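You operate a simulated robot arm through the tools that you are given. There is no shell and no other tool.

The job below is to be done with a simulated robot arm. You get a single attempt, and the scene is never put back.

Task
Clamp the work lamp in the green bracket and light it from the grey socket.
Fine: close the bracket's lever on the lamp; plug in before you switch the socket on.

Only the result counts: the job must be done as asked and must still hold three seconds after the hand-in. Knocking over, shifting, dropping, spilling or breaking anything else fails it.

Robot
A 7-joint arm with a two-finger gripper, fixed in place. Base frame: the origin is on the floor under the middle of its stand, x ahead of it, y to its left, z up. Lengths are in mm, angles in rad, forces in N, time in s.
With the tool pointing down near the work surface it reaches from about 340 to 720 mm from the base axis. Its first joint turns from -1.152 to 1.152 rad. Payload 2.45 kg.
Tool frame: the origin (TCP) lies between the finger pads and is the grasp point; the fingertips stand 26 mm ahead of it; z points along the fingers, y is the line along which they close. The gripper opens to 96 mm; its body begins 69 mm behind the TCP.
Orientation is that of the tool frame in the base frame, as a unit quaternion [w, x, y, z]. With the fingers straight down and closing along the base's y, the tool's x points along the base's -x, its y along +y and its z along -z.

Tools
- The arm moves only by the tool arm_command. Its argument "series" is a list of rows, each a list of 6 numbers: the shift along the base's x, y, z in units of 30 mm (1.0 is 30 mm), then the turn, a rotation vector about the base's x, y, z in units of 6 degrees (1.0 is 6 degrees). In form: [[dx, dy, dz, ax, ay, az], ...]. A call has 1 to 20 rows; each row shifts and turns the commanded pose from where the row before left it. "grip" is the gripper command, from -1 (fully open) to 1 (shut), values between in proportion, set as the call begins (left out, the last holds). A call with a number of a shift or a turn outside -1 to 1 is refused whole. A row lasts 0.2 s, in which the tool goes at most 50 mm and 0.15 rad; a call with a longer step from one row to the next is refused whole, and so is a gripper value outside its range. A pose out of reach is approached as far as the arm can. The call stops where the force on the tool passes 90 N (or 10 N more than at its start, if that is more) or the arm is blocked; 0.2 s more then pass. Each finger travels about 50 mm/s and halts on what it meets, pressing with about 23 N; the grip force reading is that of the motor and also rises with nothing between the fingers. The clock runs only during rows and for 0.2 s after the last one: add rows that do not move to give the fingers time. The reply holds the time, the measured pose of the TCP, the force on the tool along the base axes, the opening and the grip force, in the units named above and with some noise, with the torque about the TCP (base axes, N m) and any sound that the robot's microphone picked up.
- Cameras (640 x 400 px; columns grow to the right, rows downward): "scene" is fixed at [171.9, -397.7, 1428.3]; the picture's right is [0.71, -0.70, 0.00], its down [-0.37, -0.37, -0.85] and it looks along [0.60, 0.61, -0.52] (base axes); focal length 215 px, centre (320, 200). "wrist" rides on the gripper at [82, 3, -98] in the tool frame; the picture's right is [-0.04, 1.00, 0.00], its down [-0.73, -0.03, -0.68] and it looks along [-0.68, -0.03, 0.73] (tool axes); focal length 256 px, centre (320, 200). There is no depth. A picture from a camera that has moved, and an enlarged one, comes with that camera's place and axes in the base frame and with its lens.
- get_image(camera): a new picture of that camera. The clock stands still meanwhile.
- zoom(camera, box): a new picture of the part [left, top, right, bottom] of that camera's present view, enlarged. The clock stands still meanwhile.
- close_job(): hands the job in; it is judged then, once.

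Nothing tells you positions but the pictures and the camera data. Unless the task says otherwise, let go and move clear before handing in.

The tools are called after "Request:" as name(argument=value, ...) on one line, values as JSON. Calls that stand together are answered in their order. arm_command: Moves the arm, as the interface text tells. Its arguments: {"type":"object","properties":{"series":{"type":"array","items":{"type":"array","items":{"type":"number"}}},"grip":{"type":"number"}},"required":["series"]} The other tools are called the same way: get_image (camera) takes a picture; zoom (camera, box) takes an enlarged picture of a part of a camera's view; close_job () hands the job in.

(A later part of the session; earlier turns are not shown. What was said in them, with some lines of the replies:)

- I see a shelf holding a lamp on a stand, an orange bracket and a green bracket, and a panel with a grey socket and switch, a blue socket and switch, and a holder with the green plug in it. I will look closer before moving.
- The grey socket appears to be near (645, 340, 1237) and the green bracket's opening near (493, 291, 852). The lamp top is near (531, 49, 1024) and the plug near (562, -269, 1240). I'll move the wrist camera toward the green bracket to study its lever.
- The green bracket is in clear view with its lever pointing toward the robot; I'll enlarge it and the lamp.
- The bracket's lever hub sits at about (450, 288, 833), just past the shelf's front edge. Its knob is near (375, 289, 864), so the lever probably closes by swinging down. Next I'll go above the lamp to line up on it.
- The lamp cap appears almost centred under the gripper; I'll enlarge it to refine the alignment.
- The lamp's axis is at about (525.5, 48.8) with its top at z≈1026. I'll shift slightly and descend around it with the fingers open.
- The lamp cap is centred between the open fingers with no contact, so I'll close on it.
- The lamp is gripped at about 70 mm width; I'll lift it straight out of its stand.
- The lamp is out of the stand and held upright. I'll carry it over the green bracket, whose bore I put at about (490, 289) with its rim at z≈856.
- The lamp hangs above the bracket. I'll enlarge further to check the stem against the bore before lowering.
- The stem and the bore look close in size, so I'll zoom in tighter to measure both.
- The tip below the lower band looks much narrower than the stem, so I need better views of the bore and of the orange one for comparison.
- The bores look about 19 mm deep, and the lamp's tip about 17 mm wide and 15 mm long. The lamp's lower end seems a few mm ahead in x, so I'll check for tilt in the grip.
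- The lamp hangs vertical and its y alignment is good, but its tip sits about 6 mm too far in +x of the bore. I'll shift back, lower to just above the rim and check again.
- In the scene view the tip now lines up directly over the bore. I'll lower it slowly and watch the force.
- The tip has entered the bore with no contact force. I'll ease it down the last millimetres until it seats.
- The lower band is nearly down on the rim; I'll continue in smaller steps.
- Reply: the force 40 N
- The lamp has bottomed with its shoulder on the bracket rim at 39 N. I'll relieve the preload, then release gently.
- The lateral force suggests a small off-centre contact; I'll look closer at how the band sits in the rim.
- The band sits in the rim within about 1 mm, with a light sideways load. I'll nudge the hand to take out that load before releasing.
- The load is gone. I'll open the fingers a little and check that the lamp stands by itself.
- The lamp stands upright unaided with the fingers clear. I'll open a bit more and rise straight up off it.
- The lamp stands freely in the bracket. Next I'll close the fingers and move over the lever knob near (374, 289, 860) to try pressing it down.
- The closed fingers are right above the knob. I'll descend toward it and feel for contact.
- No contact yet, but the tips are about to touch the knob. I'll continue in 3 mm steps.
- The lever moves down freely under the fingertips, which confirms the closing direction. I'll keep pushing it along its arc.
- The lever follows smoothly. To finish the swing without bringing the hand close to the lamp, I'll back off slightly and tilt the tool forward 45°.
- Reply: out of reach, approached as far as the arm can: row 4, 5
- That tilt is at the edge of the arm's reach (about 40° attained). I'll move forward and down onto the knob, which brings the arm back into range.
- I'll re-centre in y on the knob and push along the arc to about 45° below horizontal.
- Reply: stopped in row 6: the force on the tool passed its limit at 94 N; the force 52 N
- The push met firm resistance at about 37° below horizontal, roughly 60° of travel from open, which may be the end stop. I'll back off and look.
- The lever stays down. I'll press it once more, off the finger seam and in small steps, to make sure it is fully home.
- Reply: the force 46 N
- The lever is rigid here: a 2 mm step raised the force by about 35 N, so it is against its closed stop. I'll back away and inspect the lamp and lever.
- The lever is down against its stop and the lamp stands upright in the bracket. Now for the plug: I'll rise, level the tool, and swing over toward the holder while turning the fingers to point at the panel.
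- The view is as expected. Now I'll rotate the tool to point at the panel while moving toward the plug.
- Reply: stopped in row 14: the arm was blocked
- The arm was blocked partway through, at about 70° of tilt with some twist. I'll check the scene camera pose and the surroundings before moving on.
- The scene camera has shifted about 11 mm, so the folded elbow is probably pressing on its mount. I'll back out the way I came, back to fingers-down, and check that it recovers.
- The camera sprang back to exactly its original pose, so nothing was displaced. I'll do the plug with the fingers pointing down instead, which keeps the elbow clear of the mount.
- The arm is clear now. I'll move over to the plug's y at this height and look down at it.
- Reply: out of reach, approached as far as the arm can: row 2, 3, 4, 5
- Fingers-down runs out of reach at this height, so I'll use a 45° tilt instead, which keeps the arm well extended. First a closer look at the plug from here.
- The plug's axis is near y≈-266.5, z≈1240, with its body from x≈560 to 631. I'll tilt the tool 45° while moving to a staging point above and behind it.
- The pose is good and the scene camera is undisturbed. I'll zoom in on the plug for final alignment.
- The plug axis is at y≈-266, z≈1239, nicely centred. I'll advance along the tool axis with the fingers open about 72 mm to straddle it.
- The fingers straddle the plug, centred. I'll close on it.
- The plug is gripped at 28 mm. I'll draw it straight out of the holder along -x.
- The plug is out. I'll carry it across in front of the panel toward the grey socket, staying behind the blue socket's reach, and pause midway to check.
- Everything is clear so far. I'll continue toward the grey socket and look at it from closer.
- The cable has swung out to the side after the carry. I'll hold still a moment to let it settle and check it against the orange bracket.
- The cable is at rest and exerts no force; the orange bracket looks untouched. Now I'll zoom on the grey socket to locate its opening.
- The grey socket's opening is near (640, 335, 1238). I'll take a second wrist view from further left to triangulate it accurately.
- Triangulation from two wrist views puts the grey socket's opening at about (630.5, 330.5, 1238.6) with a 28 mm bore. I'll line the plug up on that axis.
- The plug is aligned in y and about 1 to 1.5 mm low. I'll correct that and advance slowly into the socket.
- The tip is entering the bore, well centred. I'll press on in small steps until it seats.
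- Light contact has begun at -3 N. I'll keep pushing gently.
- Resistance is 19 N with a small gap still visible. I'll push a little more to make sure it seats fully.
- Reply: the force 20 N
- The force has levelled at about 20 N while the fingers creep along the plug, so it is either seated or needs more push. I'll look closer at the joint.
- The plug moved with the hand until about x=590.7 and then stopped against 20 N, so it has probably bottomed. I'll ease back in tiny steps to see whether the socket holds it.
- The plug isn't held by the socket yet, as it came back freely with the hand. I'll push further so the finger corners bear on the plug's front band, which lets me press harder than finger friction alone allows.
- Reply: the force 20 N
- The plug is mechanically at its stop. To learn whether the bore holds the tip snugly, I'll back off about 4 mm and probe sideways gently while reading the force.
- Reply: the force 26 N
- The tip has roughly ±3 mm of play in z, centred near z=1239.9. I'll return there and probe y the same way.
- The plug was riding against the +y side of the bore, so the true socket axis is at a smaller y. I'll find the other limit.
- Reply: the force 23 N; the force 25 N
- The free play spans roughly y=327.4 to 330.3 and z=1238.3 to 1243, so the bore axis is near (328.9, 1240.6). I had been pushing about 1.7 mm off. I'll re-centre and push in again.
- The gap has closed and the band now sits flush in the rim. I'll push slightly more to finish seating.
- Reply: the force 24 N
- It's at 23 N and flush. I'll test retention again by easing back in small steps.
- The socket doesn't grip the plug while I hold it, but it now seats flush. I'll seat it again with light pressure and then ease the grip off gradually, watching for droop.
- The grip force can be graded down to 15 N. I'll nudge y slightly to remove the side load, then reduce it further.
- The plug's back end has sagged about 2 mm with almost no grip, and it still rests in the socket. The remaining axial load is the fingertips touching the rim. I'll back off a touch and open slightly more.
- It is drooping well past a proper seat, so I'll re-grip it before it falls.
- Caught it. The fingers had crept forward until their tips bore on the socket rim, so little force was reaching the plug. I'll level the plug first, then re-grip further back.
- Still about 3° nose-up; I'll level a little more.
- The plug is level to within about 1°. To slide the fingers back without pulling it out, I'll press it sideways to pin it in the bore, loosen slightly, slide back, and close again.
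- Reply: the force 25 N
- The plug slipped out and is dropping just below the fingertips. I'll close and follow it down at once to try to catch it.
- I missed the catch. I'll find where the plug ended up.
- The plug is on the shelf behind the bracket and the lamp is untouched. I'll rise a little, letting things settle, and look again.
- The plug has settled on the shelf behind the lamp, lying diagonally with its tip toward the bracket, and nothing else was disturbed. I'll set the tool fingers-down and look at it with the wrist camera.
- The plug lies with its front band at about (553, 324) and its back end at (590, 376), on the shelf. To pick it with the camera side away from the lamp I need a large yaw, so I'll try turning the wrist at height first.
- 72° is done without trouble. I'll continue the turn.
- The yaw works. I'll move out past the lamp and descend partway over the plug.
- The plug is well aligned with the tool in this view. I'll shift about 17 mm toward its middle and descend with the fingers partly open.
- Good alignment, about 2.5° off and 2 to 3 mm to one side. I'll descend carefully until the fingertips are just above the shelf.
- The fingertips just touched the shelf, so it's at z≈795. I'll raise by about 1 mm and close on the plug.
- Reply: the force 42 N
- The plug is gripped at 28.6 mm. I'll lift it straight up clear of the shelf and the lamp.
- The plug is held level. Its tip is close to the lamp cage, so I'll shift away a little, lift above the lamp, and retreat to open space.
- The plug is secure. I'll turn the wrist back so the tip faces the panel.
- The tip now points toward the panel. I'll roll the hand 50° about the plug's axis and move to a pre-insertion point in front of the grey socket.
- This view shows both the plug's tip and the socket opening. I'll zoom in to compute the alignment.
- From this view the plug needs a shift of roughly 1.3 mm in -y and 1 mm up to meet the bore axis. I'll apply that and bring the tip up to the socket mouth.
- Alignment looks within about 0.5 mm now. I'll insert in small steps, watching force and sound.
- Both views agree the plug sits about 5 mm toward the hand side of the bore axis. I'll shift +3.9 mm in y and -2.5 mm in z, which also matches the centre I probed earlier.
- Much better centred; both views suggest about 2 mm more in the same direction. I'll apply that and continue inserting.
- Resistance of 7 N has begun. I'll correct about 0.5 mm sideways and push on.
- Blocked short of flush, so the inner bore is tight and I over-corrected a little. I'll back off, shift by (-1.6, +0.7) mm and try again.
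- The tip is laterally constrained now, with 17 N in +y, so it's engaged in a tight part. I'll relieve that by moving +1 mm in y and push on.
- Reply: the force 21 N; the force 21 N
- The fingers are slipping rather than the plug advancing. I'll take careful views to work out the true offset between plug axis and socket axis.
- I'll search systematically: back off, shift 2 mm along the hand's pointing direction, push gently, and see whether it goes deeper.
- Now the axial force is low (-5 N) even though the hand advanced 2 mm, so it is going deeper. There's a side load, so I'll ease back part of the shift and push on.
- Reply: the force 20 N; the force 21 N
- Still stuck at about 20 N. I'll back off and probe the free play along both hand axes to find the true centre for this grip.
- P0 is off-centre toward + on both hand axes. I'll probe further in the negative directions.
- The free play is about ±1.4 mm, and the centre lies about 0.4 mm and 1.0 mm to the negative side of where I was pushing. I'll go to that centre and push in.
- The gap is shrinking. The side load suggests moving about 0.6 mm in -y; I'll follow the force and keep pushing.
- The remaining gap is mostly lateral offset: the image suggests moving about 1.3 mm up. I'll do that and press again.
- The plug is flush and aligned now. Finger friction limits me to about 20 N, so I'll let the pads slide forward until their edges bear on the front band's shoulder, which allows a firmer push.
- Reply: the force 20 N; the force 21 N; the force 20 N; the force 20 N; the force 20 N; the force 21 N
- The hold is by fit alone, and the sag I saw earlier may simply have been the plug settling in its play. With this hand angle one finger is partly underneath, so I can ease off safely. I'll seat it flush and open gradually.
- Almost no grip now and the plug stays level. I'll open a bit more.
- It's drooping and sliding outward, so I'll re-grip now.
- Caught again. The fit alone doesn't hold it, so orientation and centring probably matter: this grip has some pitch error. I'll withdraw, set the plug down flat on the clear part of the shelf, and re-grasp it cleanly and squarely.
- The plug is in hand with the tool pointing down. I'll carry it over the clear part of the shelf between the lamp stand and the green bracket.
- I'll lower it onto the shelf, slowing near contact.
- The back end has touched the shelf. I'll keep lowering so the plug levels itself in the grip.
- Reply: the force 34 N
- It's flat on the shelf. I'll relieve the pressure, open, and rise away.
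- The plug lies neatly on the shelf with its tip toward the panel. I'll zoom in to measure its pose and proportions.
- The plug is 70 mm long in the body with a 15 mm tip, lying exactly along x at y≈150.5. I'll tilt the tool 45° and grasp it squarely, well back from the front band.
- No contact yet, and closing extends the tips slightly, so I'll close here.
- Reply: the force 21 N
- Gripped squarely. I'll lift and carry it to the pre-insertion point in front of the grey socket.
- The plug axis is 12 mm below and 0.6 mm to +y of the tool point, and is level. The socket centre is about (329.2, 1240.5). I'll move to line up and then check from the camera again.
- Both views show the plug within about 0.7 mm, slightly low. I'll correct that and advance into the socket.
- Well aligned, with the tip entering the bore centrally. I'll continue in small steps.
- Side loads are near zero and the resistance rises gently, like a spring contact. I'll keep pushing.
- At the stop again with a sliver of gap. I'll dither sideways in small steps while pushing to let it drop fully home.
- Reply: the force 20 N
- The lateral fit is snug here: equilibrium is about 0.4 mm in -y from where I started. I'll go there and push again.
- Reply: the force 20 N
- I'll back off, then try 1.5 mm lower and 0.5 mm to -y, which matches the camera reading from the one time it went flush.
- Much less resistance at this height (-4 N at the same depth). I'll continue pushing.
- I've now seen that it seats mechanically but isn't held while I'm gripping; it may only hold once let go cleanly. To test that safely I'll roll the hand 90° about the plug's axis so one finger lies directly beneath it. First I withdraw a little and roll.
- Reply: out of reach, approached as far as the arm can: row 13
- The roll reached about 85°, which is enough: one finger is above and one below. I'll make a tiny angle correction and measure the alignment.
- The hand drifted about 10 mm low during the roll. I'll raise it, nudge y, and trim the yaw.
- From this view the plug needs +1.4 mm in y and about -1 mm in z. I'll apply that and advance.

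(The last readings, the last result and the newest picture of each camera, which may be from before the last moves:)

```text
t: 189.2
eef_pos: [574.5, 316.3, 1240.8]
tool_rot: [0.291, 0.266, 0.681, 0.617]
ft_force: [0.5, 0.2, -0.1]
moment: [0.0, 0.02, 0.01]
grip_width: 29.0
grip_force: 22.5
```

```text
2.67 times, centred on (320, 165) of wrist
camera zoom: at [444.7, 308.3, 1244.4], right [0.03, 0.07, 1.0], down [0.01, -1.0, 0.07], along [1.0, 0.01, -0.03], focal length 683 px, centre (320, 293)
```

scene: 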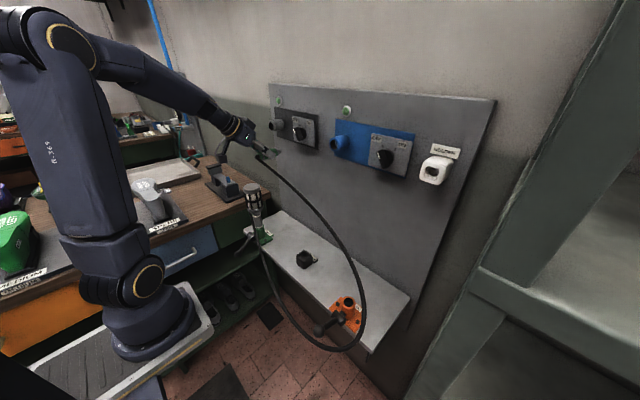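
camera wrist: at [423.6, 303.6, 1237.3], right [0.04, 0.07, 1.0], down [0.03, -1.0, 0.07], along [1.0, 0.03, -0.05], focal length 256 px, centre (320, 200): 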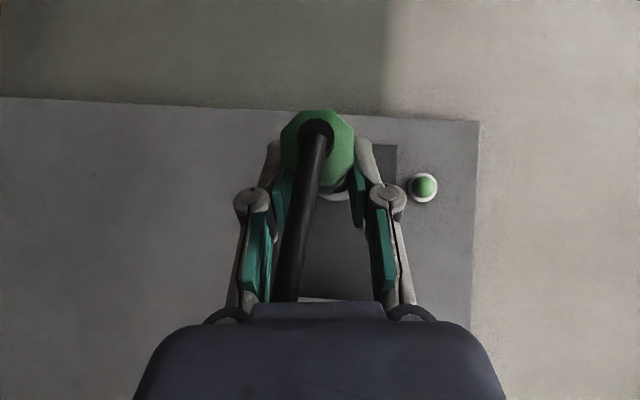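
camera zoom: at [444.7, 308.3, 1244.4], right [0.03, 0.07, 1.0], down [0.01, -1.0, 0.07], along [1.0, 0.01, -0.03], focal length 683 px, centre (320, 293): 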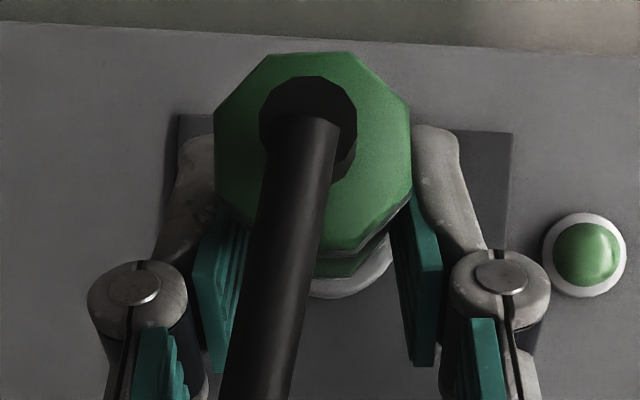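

Request:
arm_command(series=[[0.15, 0, 0, 0, 0, 0], [0.12, 0, 0, 0, 0, 0], [0, 0, 0, 0, 0, 0]], grip=1)

Request:
arm_command(series=[[0.08, 0, 0, 0, 0, 0], [0, 0, 0, 0, 0, 0]], grip=1)

Request:
arm_command(series=[[0.08, 0, 0, 0, 0, 0], [0, 0, 0, 0, 0, 0]], grip=1)

Request:
zoom(camera="wrist", box=[260, 90, 380, 240])

```text
t: 190.0
eef_pos: [581.3, 317.2, 1241.4]
tool_rot: [0.291, 0.266, 0.681, 0.618]
ft_force: [0.3, 0.4, -0.5]
moment: [-0.02, 0.01, 0.02]
grip_width: 29.0
grip_force: 23.3
```

```text
t: 190.6
eef_pos: [584.0, 318.1, 1241.3]
tool_rot: [0.29, 0.265, 0.682, 0.617]
ft_force: [0.3, -0.1, -1.0]
moment: [-0.04, 0.0, 0.01]
grip_width: 29.0
grip_force: 22.5
```

```text
t: 191.2
eef_pos: [586.1, 316.4, 1240.6]
tool_rot: [0.29, 0.265, 0.681, 0.617]
ft_force: [-2.2, 0.0, -0.8]
moment: [-0.03, 0.02, 0.04]
grip_width: 29.0
grip_force: 23.6
```

```text
2.67 times, centred on (320, 165) of wrist
camera zoom: at [457.3, 308.5, 1244.5], right [0.03, 0.07, 1.0], down [0.02, -1.0, 0.07], along [1.0, 0.01, -0.03], focal length 683 px, centre (320, 293)
```

zoom: 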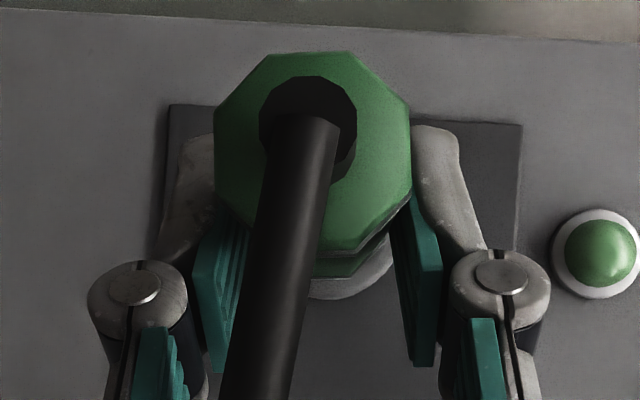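

Axial force is just starting, with no side load. A few more millimetres.

Request:
arm_command(series=[[0.06, 0, 0, 0, 0, 0], [0, 0, 0, 0, 0, 0]], grip=1)

Request:
arm_command(series=[[0.05, 0, 0, 0, 0, 0], [0, 0, 0, 0, 0, 0]], grip=1)

Request:
arm_command(series=[[0.05, 0, 0, 0, 0, 0], [0, 0, 0, 0, 0, 0]], grip=1)

```text
t: 191.8
eef_pos: [586.8, 318.0, 1241.8]
tool_rot: [0.291, 0.265, 0.681, 0.617]
ft_force: [-4.5, 0.2, -0.1]
moment: [0.01, 0.01, 0.05]
grip_width: 29.0
grip_force: 23.2
```

```text
t: 192.4
eef_pos: [588.8, 317.5, 1242.3]
tool_rot: [0.29, 0.266, 0.682, 0.616]
ft_force: [-15.7, -6.6, -0.4]
moment: [0.0, 0.0, -0.15]
grip_width: 29.2
grip_force: 22.6
```

```text
t: 193.0
eef_pos: [590.0, 316.9, 1241.3]
tool_rot: [0.29, 0.265, 0.682, 0.617]
ft_force: [-18.1, -5.3, -2.6]
moment: [-0.03, 0.11, 0.14]
grip_width: 29.0
grip_force: 23.0
```

It's at the stop, same feel as before. Now the safe release test: open quickly by about 5 mm in total, leaving the lower finger just beneath.

Request:
arm_command(series=[[0, 0, 0, 0, 0, 0]], grip=0.29)

Request:
zoom(camera="wrist", box=[260, 90, 380, 240])

Request:
get_image(camera="wrist")

```text
t: 193.4
eef_pos: [591.6, 316.4, 1241.5]
tool_rot: [0.292, 0.266, 0.68, 0.617]
ft_force: [0.4, 0.1, 0.2]
moment: [-0.01, -0.01, -0.02]
grip_width: 34.4
grip_force: 0.0
```

```text
2.67 times, centred on (320, 165) of wrist
camera zoom: at [463.4, 307.9, 1245.0], right [0.03, 0.07, 1.0], down [0.01, -1.0, 0.07], along [1.0, 0.01, -0.03], focal length 683 px, centre (320, 293)
```

zoom: 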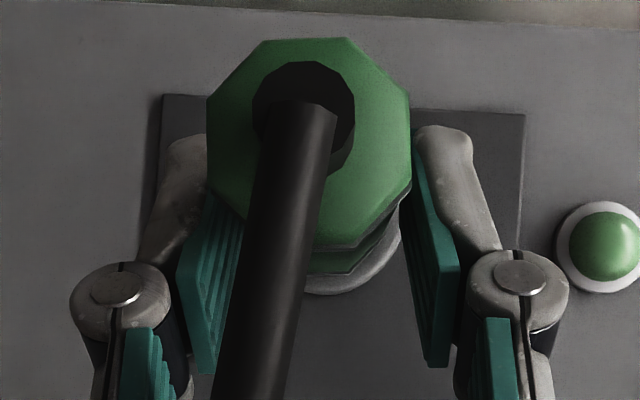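

```text
taken
camera wrist: at [463.4, 307.9, 1245.0], right [0.03, 0.07, 1.0], down [0.01, -1.0, 0.07], along [1.0, 0.01, -0.03], focal length 256 px, centre (320, 200)
```

wrist: 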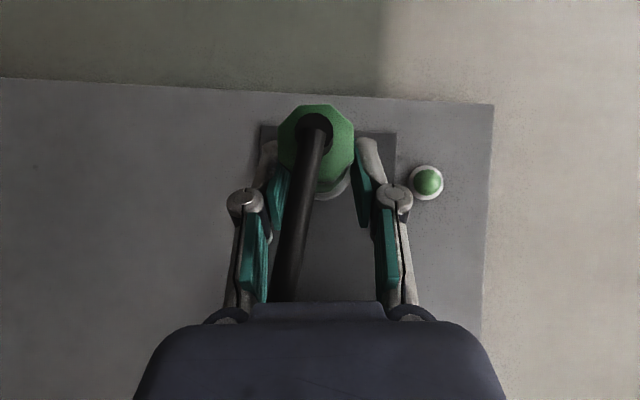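

The plug's back end barely moved (under 0.5 mm) while the lower finger dropped 2.7 mm, so the socket appears to be holding it by itself. I'll open a little more and wait to confirm.

Request:
arm_command(series=[[0, 0, 0, 0, 0, 0], [0, 0, 0, 0, 0, 0]], grip=0.22)

Request:
zoom(camera="wrist", box=[260, 90, 380, 240])

```text
t: 194.0
eef_pos: [590.7, 316.2, 1240.6]
tool_rot: [0.291, 0.266, 0.681, 0.617]
ft_force: [-0.6, 0.8, -0.5]
moment: [0.01, 0.0, 0.01]
grip_width: 37.5
grip_force: 0.0
```

```text
2.67 times, centred on (320, 165) of wrist
camera zoom: at [462.4, 308.2, 1244.7], right [0.03, 0.07, 1.0], down [0.01, -1.0, 0.07], along [1.0, 0.01, -0.03], focal length 683 px, centre (320, 293)
```

zoom: 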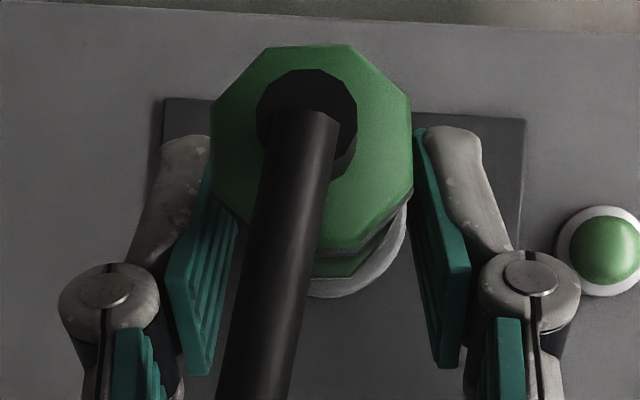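

It's stable with the fingers well clear, so the plug is held in the grey socket. I'll open wide and withdraw straight back along the tool axis.

Request:
arm_command(series=[[0, 0, 0, 0, 0, 0], [0, 0, 0, 0, 0, 0], [0, 0, 0, 0, 0, 0], [-0.3, -0.3, 0, 0, 0, 0], [-0.5, -0.5, 0, 0, 0, 0], [-0.6, -0.6, 0, 0, 0, 0], [-0.6, -0.6, 0, 0, 0, 0], [-0.6, -0.6, 0, 0, 0, 0], [-0.5, -0.5, 0, 0, 0, 0], [0, 0, 0, 0, 0, 0]], grip=-0.5)

Request:
get_image(camera="wrist")

Request:
get_image(camera="scene")

```text
t: 196.2
eef_pos: [498.5, 223.7, 1242.2]
tool_rot: [0.29, 0.265, 0.681, 0.617]
ft_force: [0.3, -0.5, 0.7]
moment: [-0.02, -0.01, -0.01]
grip_width: 72.1
grip_force: 0.0
```

```text
taken
camera wrist: at [369.6, 215.2, 1244.8], right [0.03, 0.07, 1.0], down [0.01, -1.0, 0.07], along [1.0, 0.01, -0.03], focal length 256 px, centre (320, 200)
```

wrist: 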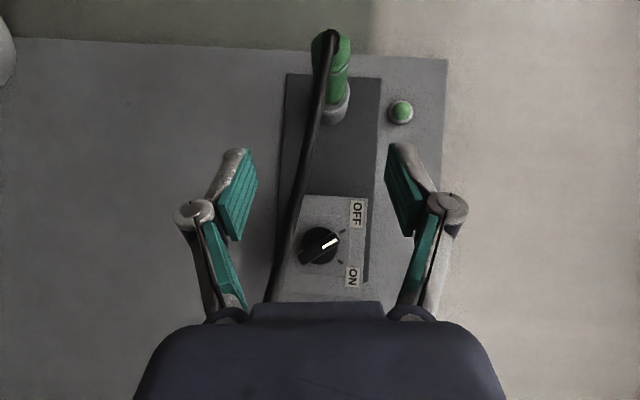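

```text
taken
```

scene: 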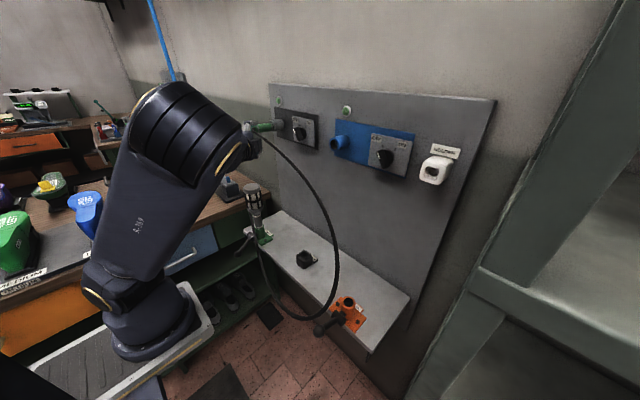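

The plug stays in the grey socket. Now the grey switch: I'll zoom in on its knob, which points to OFF.

Request:
zoom(camera="wrist", box=[270, 180, 390, 300])

Request:
zoom(camera="scene", box=[260, 95, 340, 165])

Request:
zoom(camera="wrist", box=[280, 10, 420, 140])

```text
3.33 times, centred on (330, 240) of wrist
camera zoom: at [369.6, 215.2, 1244.8], right [0.03, 0.07, 1.0], down [0.01, -1.0, 0.07], along [1.0, 0.01, -0.03], focal length 853 px, centre (287, 67)
```

zoom: 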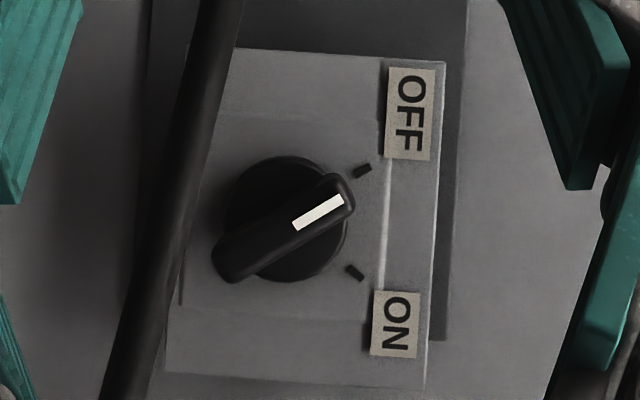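

```text
5.71 times, centred on (300, 130) of scene
camera zoom: at [171.9, -397.7, 1428.3], right [0.71, -0.7, 0.0], down [-0.37, -0.37, -0.85], along [0.6, 0.61, -0.52], focal length 1231 px, centre (434, 600)
```

zoom: 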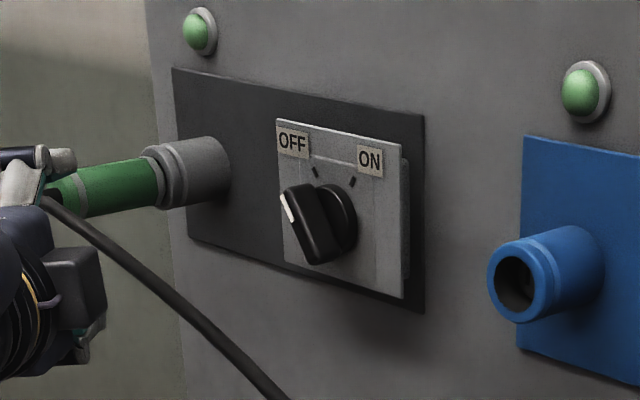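

```text
3.08 times, centred on (350, 75) of wrist
camera zoom: at [369.6, 215.2, 1244.8], right [0.03, 0.07, 1.0], down [0.01, -1.0, 0.07], along [1.0, 0.01, -0.03], focal length 788 px, centre (228, 585)
```

zoom: 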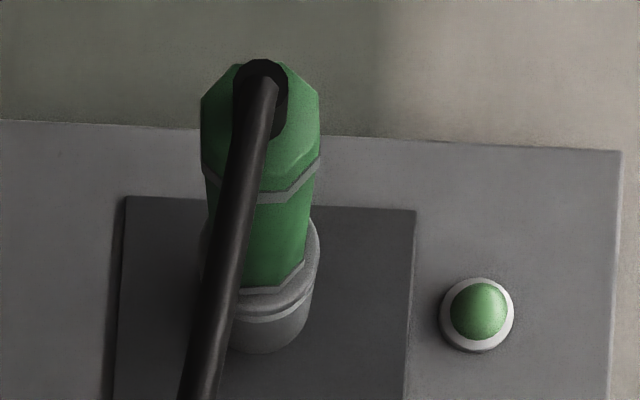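

The bar-shaped knob is centred near (169, 1239) in y–z, its front face at x≈620, and it must turn about 70° clockwise from OFF to ON. I'll roll the hand back upright with fingers closed, so I can push the bar's upper end across.

Request:
arm_command(series=[[0, 0, 0.1, -0.94, 0.01, 0.012], [0, 0, 0.1, -0.94, 0.01, 0.012], [0, 0, 0.1, -0.94, 0.01, 0.012], [0, 0, 0.1, -0.94, 0.01, 0.012], [0, 0, 0.1, -0.94, 0.01, 0.012], [0, 0, 0.1, -0.94, 0.01, 0.012], [0, 0, 0.1, -0.94, 0.01, 0.012], [0, 0, 0.1, -0.94, 0.01, 0.012], [0, 0, 0.1, -0.94, 0.01, 0.012], [0, 0, 0.1, -0.94, 0.01, 0.012], [0, 0, 0.1, -0.94, 0.01, 0.012], [0, 0, 0.1, -0.94, 0.01, 0.012], [0, 0, 0.1, -0.94, 0.01, 0.012], [0, 0, 0.1, -0.94, 0.01, 0.012], [0, 0, 0.1, -0.94, 0.01, 0.012], [0, 0, 0, 0, 0, 0]], grip=1)

Request:
get_image(camera="wrist")

Request:
get_image(camera="scene")

```text
t: 199.6
eef_pos: [497.9, 223.0, 1285.1]
tool_rot: [0.383, -0.001, 0.924, -0.002]
ft_force: [-0.3, -0.8, -0.4]
moment: [0.0, -0.01, 0.04]
grip_width: 0.1
grip_force: 23.0
```

```text
taken
camera wrist: at [369.3, 226.7, 1296.3], right [0.03, 1.0, 0.02], down [0.04, -0.02, 1.0], along [1.0, -0.03, -0.04], focal length 256 px, centre (320, 200)
```

wrist: 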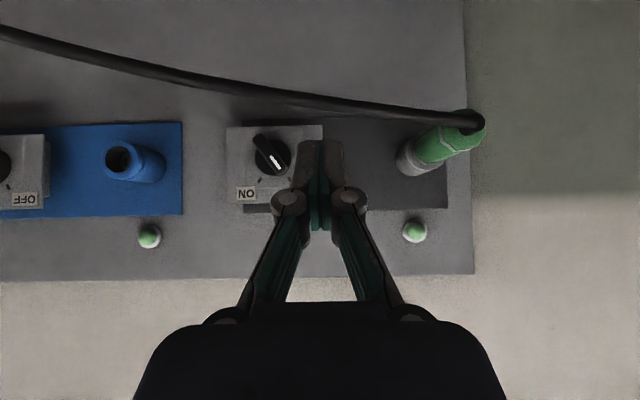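

```text
taken
```

scene: 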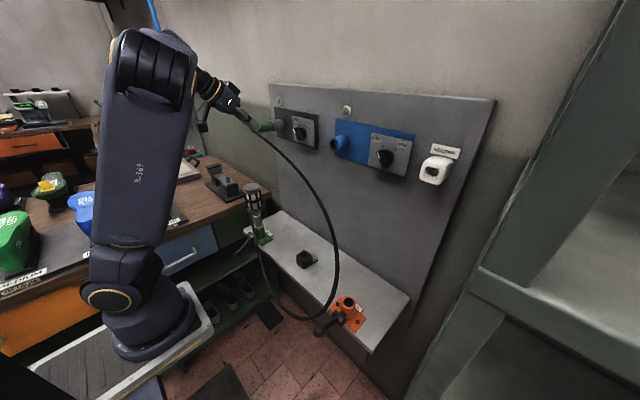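

The plug is still seated. I'll bring the closed fingertips alongside the knob's bar, on its +y side.

Request:
arm_command(series=[[0.7, -0.05, 0, 0, 0, 0], [0.7, -0.05, 0, 0, 0, 0], [0.7, -0.05, -0.1, 0, 0, 0], [0.7, -0.05, -0.2, 0, 0, 0], [0.6, -0.05, -0.2, 0, 0, 0], [0.4, 0, -0.2, 0, 0, 0], [0, 0, 0, 0, 0, 0]], grip=1)

Request:
get_image(camera="wrist")

Request:
zoom(camera="scene", box=[250, 90, 340, 170])

```text
t: 201.2
eef_pos: [612.2, 216.2, 1264.3]
tool_rot: [0.384, 0.0, 0.923, -0.002]
ft_force: [-0.2, -0.2, -0.3]
moment: [-0.03, 0.03, -0.01]
grip_width: 0.1
grip_force: 23.5
```

```text
taken
camera wrist: at [483.5, 219.6, 1275.3], right [0.03, 1.0, 0.03], down [0.04, -0.03, 1.0], along [1.0, -0.03, -0.04], focal length 256 px, centre (320, 200)
```

wrist: 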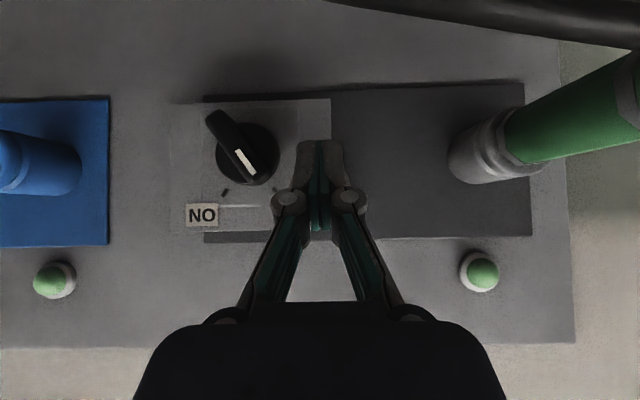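

```text
5.00 times, centred on (295, 130) of scene
camera zoom: at [171.9, -397.7, 1428.3], right [0.71, -0.7, 0.0], down [-0.37, -0.37, -0.85], along [0.6, 0.61, -0.52], focal length 1077 px, centre (445, 550)
```

zoom: 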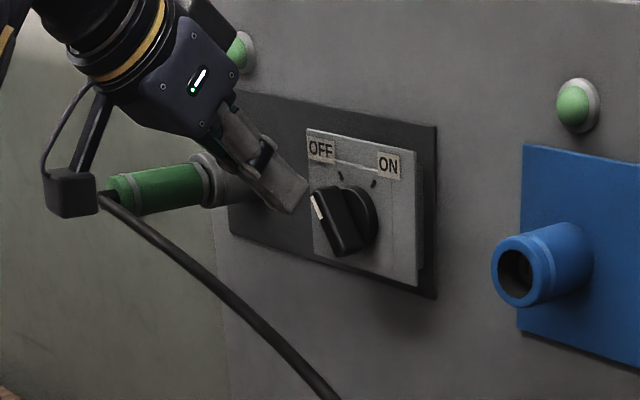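

The fingertips are beside the bar's upper end. I'll push it in -y, a few millimetres at a time.

Request:
arm_command(series=[[0, -0.15, 0, 0, 0, 0], [0, -0.15, 0, 0, 0, 0], [0, -0.15, 0, 0, 0, 0], [0, -0.15, 0, 0, 0, 0], [0, 0, 0, 0, 0, 0]], grip=1)

Request:
get_image(camera="wrist")

```text
t: 202.4
eef_pos: [612.1, 199.3, 1266.6]
tool_rot: [0.384, -0.002, 0.923, 0.0]
ft_force: [1.5, 7.8, 3.1]
moment: [0.01, -0.05, 0.04]
grip_width: 0.2
grip_force: 22.9
```

```text
taken
camera wrist: at [483.2, 202.5, 1275.8], right [0.03, 1.0, 0.03], down [0.03, -0.03, 1.0], along [1.0, -0.02, -0.04], focal length 256 px, centre (320, 200)
```

wrist: 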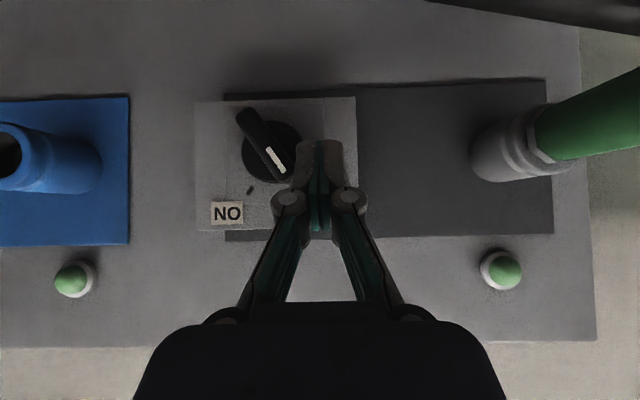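

Contact at 8 N; I'll keep pushing.

Request:
arm_command(series=[[0, -0.12, 0, 0, 0, 0], [0, -0.12, 0, 0, 0, 0], [0, -0.12, 0, 0, 0, 0], [0, 0, 0, 0, 0, 0]], grip=1)

Request:
get_image(camera="wrist")

Request:
zoom(camera="scene", box=[250, 90, 340, 170])

```text
t: 203.4
eef_pos: [611.3, 187.9, 1265.1]
tool_rot: [0.383, -0.001, 0.924, -0.001]
ft_force: [2.1, 6.1, 0.9]
moment: [0.16, -0.06, 0.06]
grip_width: 0.0
grip_force: 23.4
```

```text
taken
camera wrist: at [483.7, 191.1, 1275.5], right [0.03, 1.0, 0.03], down [0.04, -0.03, 1.0], along [1.0, -0.03, -0.04], focal length 256 px, centre (320, 200)
```

wrist: 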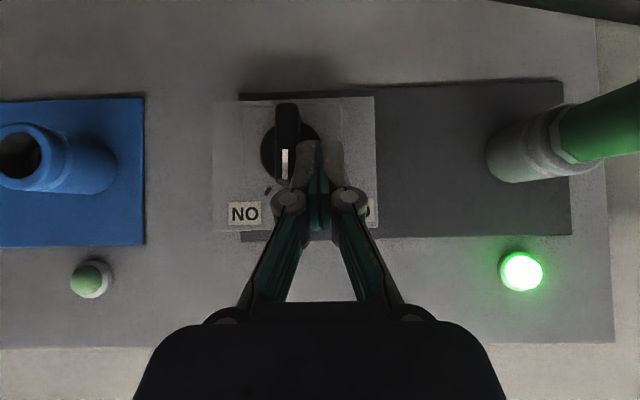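

```text
5.00 times, centred on (295, 130) of scene
camera zoom: at [172.0, -397.5, 1428.4], right [0.71, -0.7, 0.0], down [-0.37, -0.37, -0.85], along [0.6, 0.61, -0.52], focal length 1077 px, centre (445, 550)
```

zoom: 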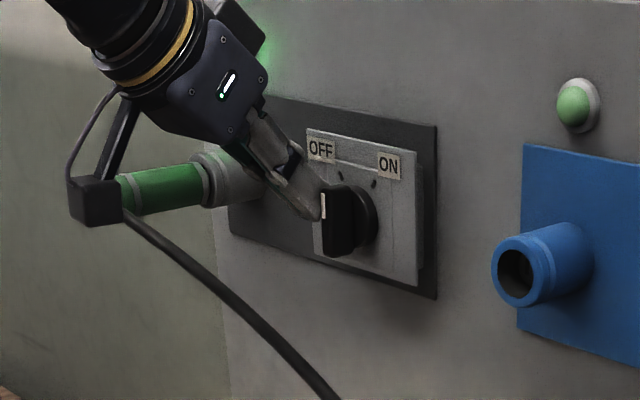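

The green light above the grey socket has come on as the knob passed vertical. I'll push it the rest of the way to ON.

Request:
arm_command(series=[[0, -0.12, 0, 0, 0, 0], [0, -0.12, 0, 0, 0, 0], [0, -0.12, 0, 0, 0, 0], [0, 0, 0, 0, 0, 0]], grip=1)

Request:
get_image(camera="wrist")

Request:
get_image(camera="scene")

```text
t: 204.4
eef_pos: [609.3, 182.8, 1268.3]
tool_rot: [0.387, -0.006, 0.922, 0.004]
ft_force: [-9.2, 30.3, 17.8]
moment: [0.54, -0.01, 0.22]
grip_width: 0.0
grip_force: 23.0
```

```text
taken
camera wrist: at [481.1, 184.9, 1277.7], right [0.01, 1.0, 0.03], down [0.03, -0.03, 1.0], along [1.0, -0.01, -0.03], focal length 256 px, centre (320, 200)
```

wrist: 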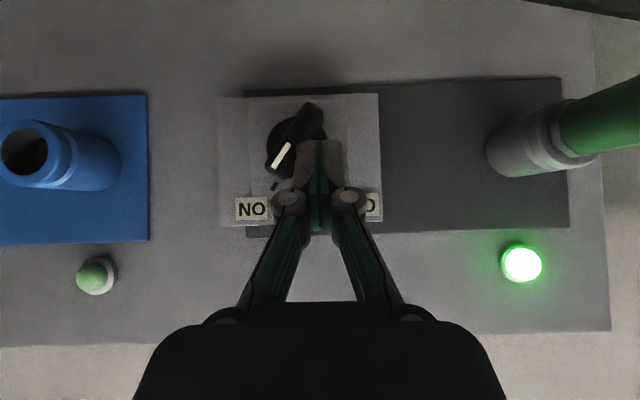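

```text
taken
```

scene: 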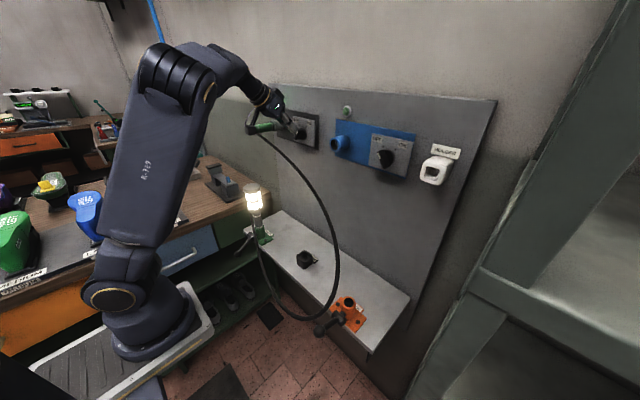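

The lamp is lit and the knob points to ON against its stop. I'll back off to +y and withdraw.

Request:
arm_command(series=[[0, 0.3, 0, 0, 0, 0], [0, 0.5, 0.1, 0, 0, 0], [-0.6, 0.1, 0.3, 0, 0, 0], [-0.8, 0, 0.3, 0, 0, 0], [-0.8, 0, 0.3, 0, 0, 0], [-0.8, -0.2, 0.2, 0, 0, 0], [-0.8, -0.4, 0, 0, 0, 0], [0, 0, 0, 0, 0, 0]], grip=1)

Request:
get_image(camera="wrist")

Request:
zoom(camera="scene", box=[250, 85, 350, 165])

Request:
zoom(camera="scene", box=[220, 170, 310, 260])

```text
t: 206.2
eef_pos: [497.2, 184.9, 1301.2]
tool_rot: [0.384, -0.001, 0.923, -0.001]
ft_force: [-0.6, 0.4, 0.1]
moment: [0.04, 0.01, 0.01]
grip_width: 0.0
grip_force: 23.3
```

```text
taken
camera wrist: at [369.3, 188.8, 1311.5], right [0.03, 1.0, 0.02], down [0.04, -0.03, 1.0], along [1.0, -0.03, -0.04], focal length 256 px, centre (320, 200)
```

wrist: 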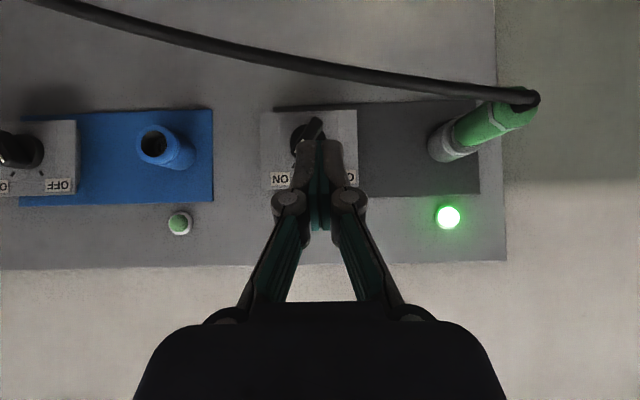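

```text
5.00 times, centred on (300, 125) of scene
camera zoom: at [171.9, -397.7, 1428.3], right [0.71, -0.7, 0.0], down [-0.37, -0.37, -0.85], along [0.6, 0.61, -0.52], focal length 1077 px, centre (420, 575)
```

zoom: 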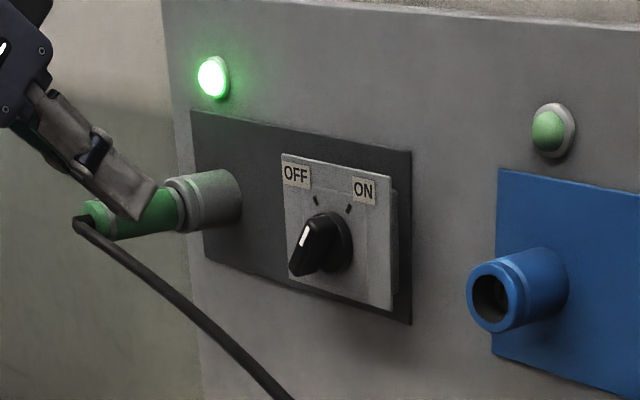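

```text
4.44 times, centred on (265, 215) of scene
camera zoom: at [171.9, -397.7, 1428.3], right [0.71, -0.7, 0.0], down [-0.37, -0.37, -0.85], along [0.6, 0.61, -0.52], focal length 957 px, centre (564, 133)
```

zoom: 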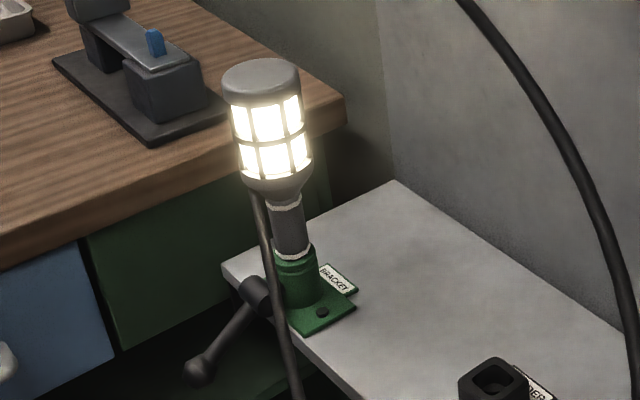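

The lamp is lit, the indicator is on and the plug holds. Before handing in I want to be sure the lamp is really clamped, so I'll touch its cap very gently from the side and feel for stiffness.

Request:
arm_command(series=[[-0.05, 0.15, -0.3, 0, 0.94, 0], [-0.05, 0.15, -0.3, 0, 0.94, 0], [-0.05, 0.15, -0.3, 0, 0.94, 0], [-0.05, 0.15, -0.3, 0, 0.94, 0], [-0.05, 0.15, -0.3, 0, 0.94, 0], [-0.05, 0.15, -0.3, 0, 0.94, 0], [-0.05, 0.15, -0.3, 0, 0.94, 0], [-0.05, 0.1, -0.3, 0, 0.92, 0], [0, 0, -0.7, 0, 0, 0], [0, 0, -0.7, 0, 0, 0], [0, 0, -0.7, 0, 0, 0], [0, 0, 0, 0, 0, 0]], grip=1)

Request:
get_image(camera="wrist")

Request:
get_image(camera="scene")

```text
t: 208.8
eef_pos: [487.0, 218.9, 1165.9]
tool_rot: [0.001, 0.0, 1.0, -0.001]
ft_force: [-0.9, 0.7, 0.3]
moment: [0.0, 0.01, -0.03]
grip_width: 0.1
grip_force: 23.1
```

```text
taken
camera wrist: at [403.1, 222.8, 1263.0], right [0.04, 1.0, 0.0], down [0.73, -0.03, 0.68], along [0.68, -0.03, -0.73], focal length 256 px, centre (320, 200)
```

wrist: 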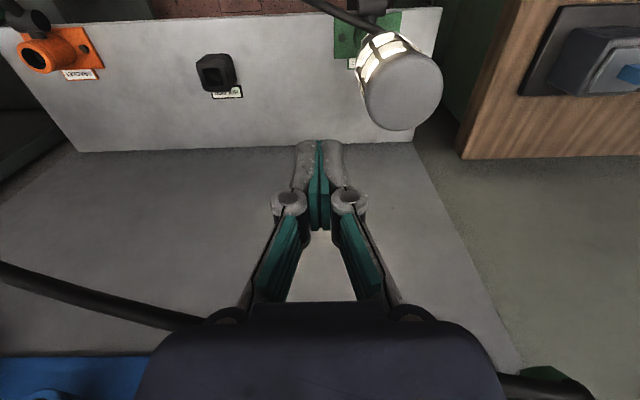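

```text
taken
```

scene: 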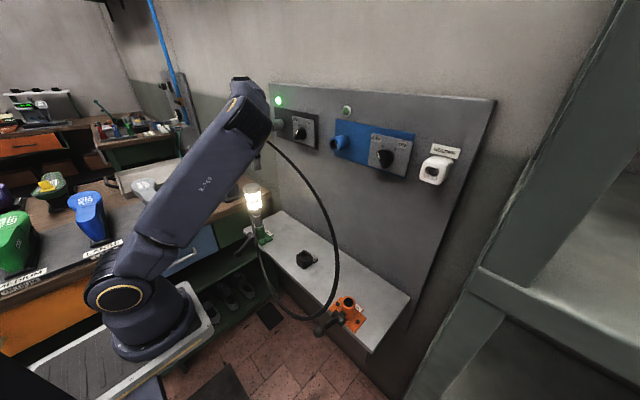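

Request:
arm_command(series=[[0, 0, -0.95, 0, 0, 0], [0, 0, -0.95, 0, 0, 0], [0, 0, -0.95, 0, 0, 0], [0, 0, -0.95, 0, 0, 0], [0, 0.3, 0, 0, 0, 0], [0, 0.25, 0, 0, 0, 0], [0, 0, 0, 0, 0, 0]], grip=1)

Request:
arm_command(series=[[0, 0.1, 0, 0, 0, 0], [0, 0, 0, 0, 0, 0]], grip=1)

Request:
get_image(camera="wrist")

```text
t: 210.4
eef_pos: [485.5, 236.9, 1053.2]
tool_rot: [0.0, -0.001, 1.0, -0.001]
ft_force: [0.7, -0.2, -0.5]
moment: [-0.03, 0.0, -0.02]
grip_width: 0.0
grip_force: 23.4
```

```text
t: 211.0
eef_pos: [485.2, 240.0, 1053.0]
tool_rot: [0.001, -0.002, 1.0, -0.001]
ft_force: [-0.4, -0.1, 0.3]
moment: [-0.01, 0.04, 0.0]
grip_width: 0.0
grip_force: 23.0
```

```text
taken
camera wrist: at [402.5, 242.6, 1149.4], right [0.04, 1.0, 0.0], down [0.73, -0.03, 0.68], along [0.68, -0.03, -0.73], focal length 256 px, centre (320, 200)
```

wrist: 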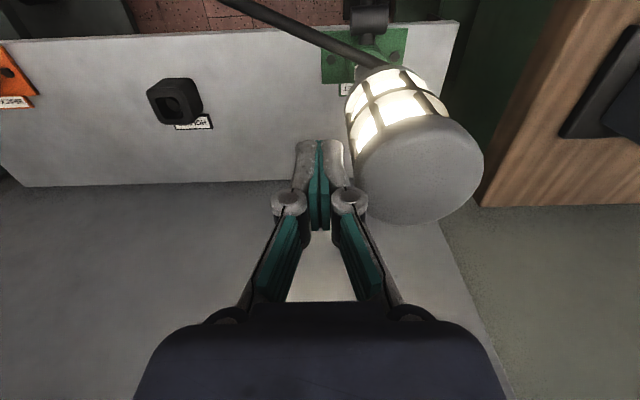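

About 5 mm from the cap. I'll creep in at 2 mm per step until it touches.

Request:
arm_command(series=[[0, 0.07, 0, 0, 0, 0], [0, 0.07, 0, 0, 0, 0], [0, 0, 0, 0, 0, 0]], grip=1)

Request:
arm_command(series=[[0, 0.06, 0, 0, 0, 0], [0, 0, 0, 0, 0, 0]], grip=1)

Request:
arm_command(series=[[0, 0.05, 0, 0, 0, 0], [0, 0, 0, 0, 0, 0]], grip=1)

```text
t: 211.8
eef_pos: [484.8, 243.8, 1052.9]
tool_rot: [0.002, 0.0, 1.0, -0.001]
ft_force: [-0.3, 0.0, 0.0]
moment: [-0.04, -0.02, -0.02]
grip_width: 0.0
grip_force: 22.9
```

```text
t: 212.4
eef_pos: [486.1, 245.9, 1052.1]
tool_rot: [0.001, -0.001, 1.0, -0.003]
ft_force: [-2.5, -10.3, 1.5]
moment: [0.0, -0.05, 0.0]
grip_width: 0.0
grip_force: 22.7
```

```text
t: 213.0
eef_pos: [484.9, 246.1, 1052.7]
tool_rot: [0.0, -0.001, 1.0, -0.003]
ft_force: [-7.1, -23.1, 5.4]
moment: [0.02, 0.01, 0.08]
grip_width: 0.0
grip_force: 22.8
```

It pushes back rigidly (23 N over 1.5 mm), so the lamp is firmly clamped. I'll back away and move clear.

Request:
arm_command(series=[[0, -0.2, 0, 0, 0, 0], [0, -0.5, 0, 0, 0, 0], [0, -0.3, 0.7, 0, 0, 0], [0, 0, 0.9, 0, 0, 0], [0, 0, 0.9, 0, 0, 0], [0, 0, 0.9, 0, 0, 0], [-0.4, -0.4, 0.9, 0, 0, 0], [-0.5, -0.6, 0.9, 0, 0, 0], [-0.5, -0.6, 0.8, 0, 0, 0], [-0.5, -0.6, 0.8, 0, 0, 0], [-0.5, -0.6, 0.8, 0, 0, 0], [0, 0, 0, 0, 0, 0]], grip=-0.5)

Request:
get_image(camera="scene")

Request:
get_image(camera="wrist")

Request:
zoom(camera="scene", box=[220, 170, 310, 260])

Request:
zoom(camera="scene", box=[260, 85, 350, 165])

```text
t: 215.6
eef_pos: [413.5, 133.3, 1281.0]
tool_rot: [0.0, 0.0, 1.0, -0.002]
ft_force: [-0.7, -0.9, 1.3]
moment: [-0.04, -0.03, 0.0]
grip_width: 71.9
grip_force: 0.0
```

```text
taken
```

scene: 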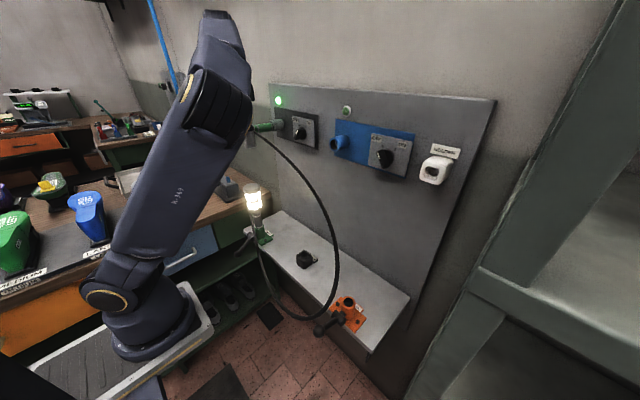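

```text
taken
camera wrist: at [331.0, 135.8, 1377.7], right [0.04, 1.0, 0.0], down [0.73, -0.03, 0.68], along [0.68, -0.03, -0.73], focal length 256 px, centre (320, 200)
```

wrist: 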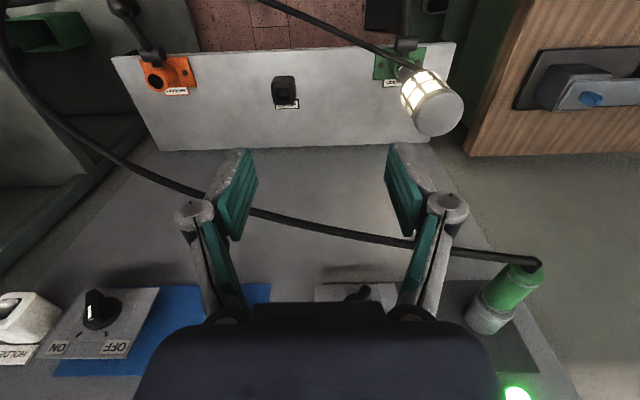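

```text
4.44 times, centred on (265, 215) of scene
camera zoom: at [171.9, -397.7, 1428.3], right [0.71, -0.7, 0.0], down [-0.37, -0.37, -0.85], along [0.6, 0.61, -0.52], focal length 957 px, centre (564, 133)
```

zoom: 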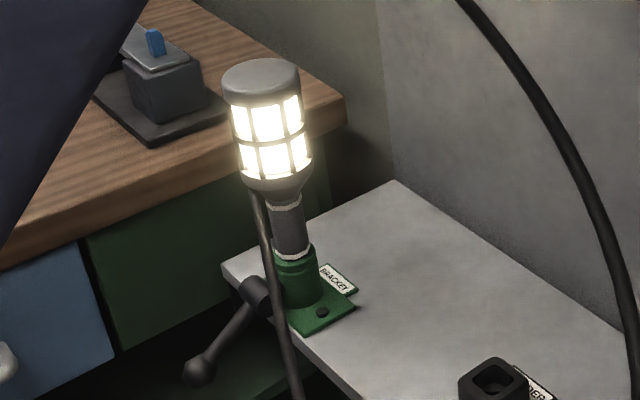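

```text
5.00 times, centred on (305, 125) of scene
camera zoom: at [171.9, -397.7, 1428.3], right [0.71, -0.7, 0.0], down [-0.37, -0.37, -0.85], along [0.6, 0.61, -0.52], focal length 1077 px, centre (395, 575)
```

zoom: 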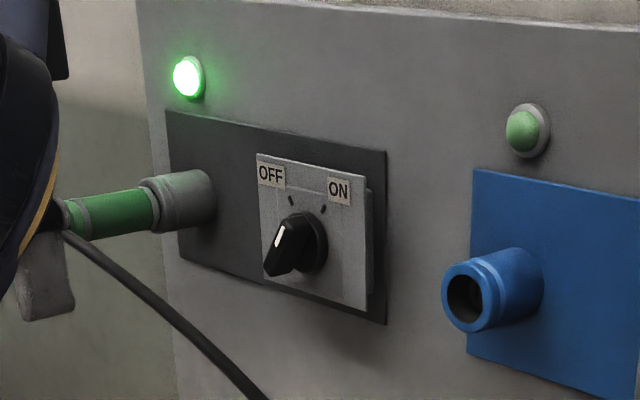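

The lamp is lit and clamped in the green bracket with its lever down. The plug is seated in the grey socket, whose switch is ON. The hand is open and clear, and nothing else was displaced. I'm handing the job in.

Request:
close_job()

```text
The job is handed in.
```

The work lamp is clamped in the green bracket and lit from the grey socket, and the job is handed in.

- **Lamp:** It is seated in the green bracket with the lever pressed down against its stop. A gentle push on the cap met stiff resistance, about 23 N over 1.5 mm, so it is held firmly.
- **Plug:** It is in the grey socket and stayed there after I let go.
- **Switch:** I turned the grey switch to ON only after the plug was in. The green light above the socket came on and the lamp lit.

Two things went wrong along the way:

- **Dropped plug:** It slipped out of the grey socket and fell onto the shelf. I picked it up and plugged it in again. The lamp and everything else looked untouched.
- **Camera shift:** Early on the arm was blocked partway through a turn, and the scene camera moved by about 11 mm. It returned to its original position when I backed off.

In the last pictures the orange bracket, blue socket, lamp stand and plug holder were where they started. The gripper was open and clear.
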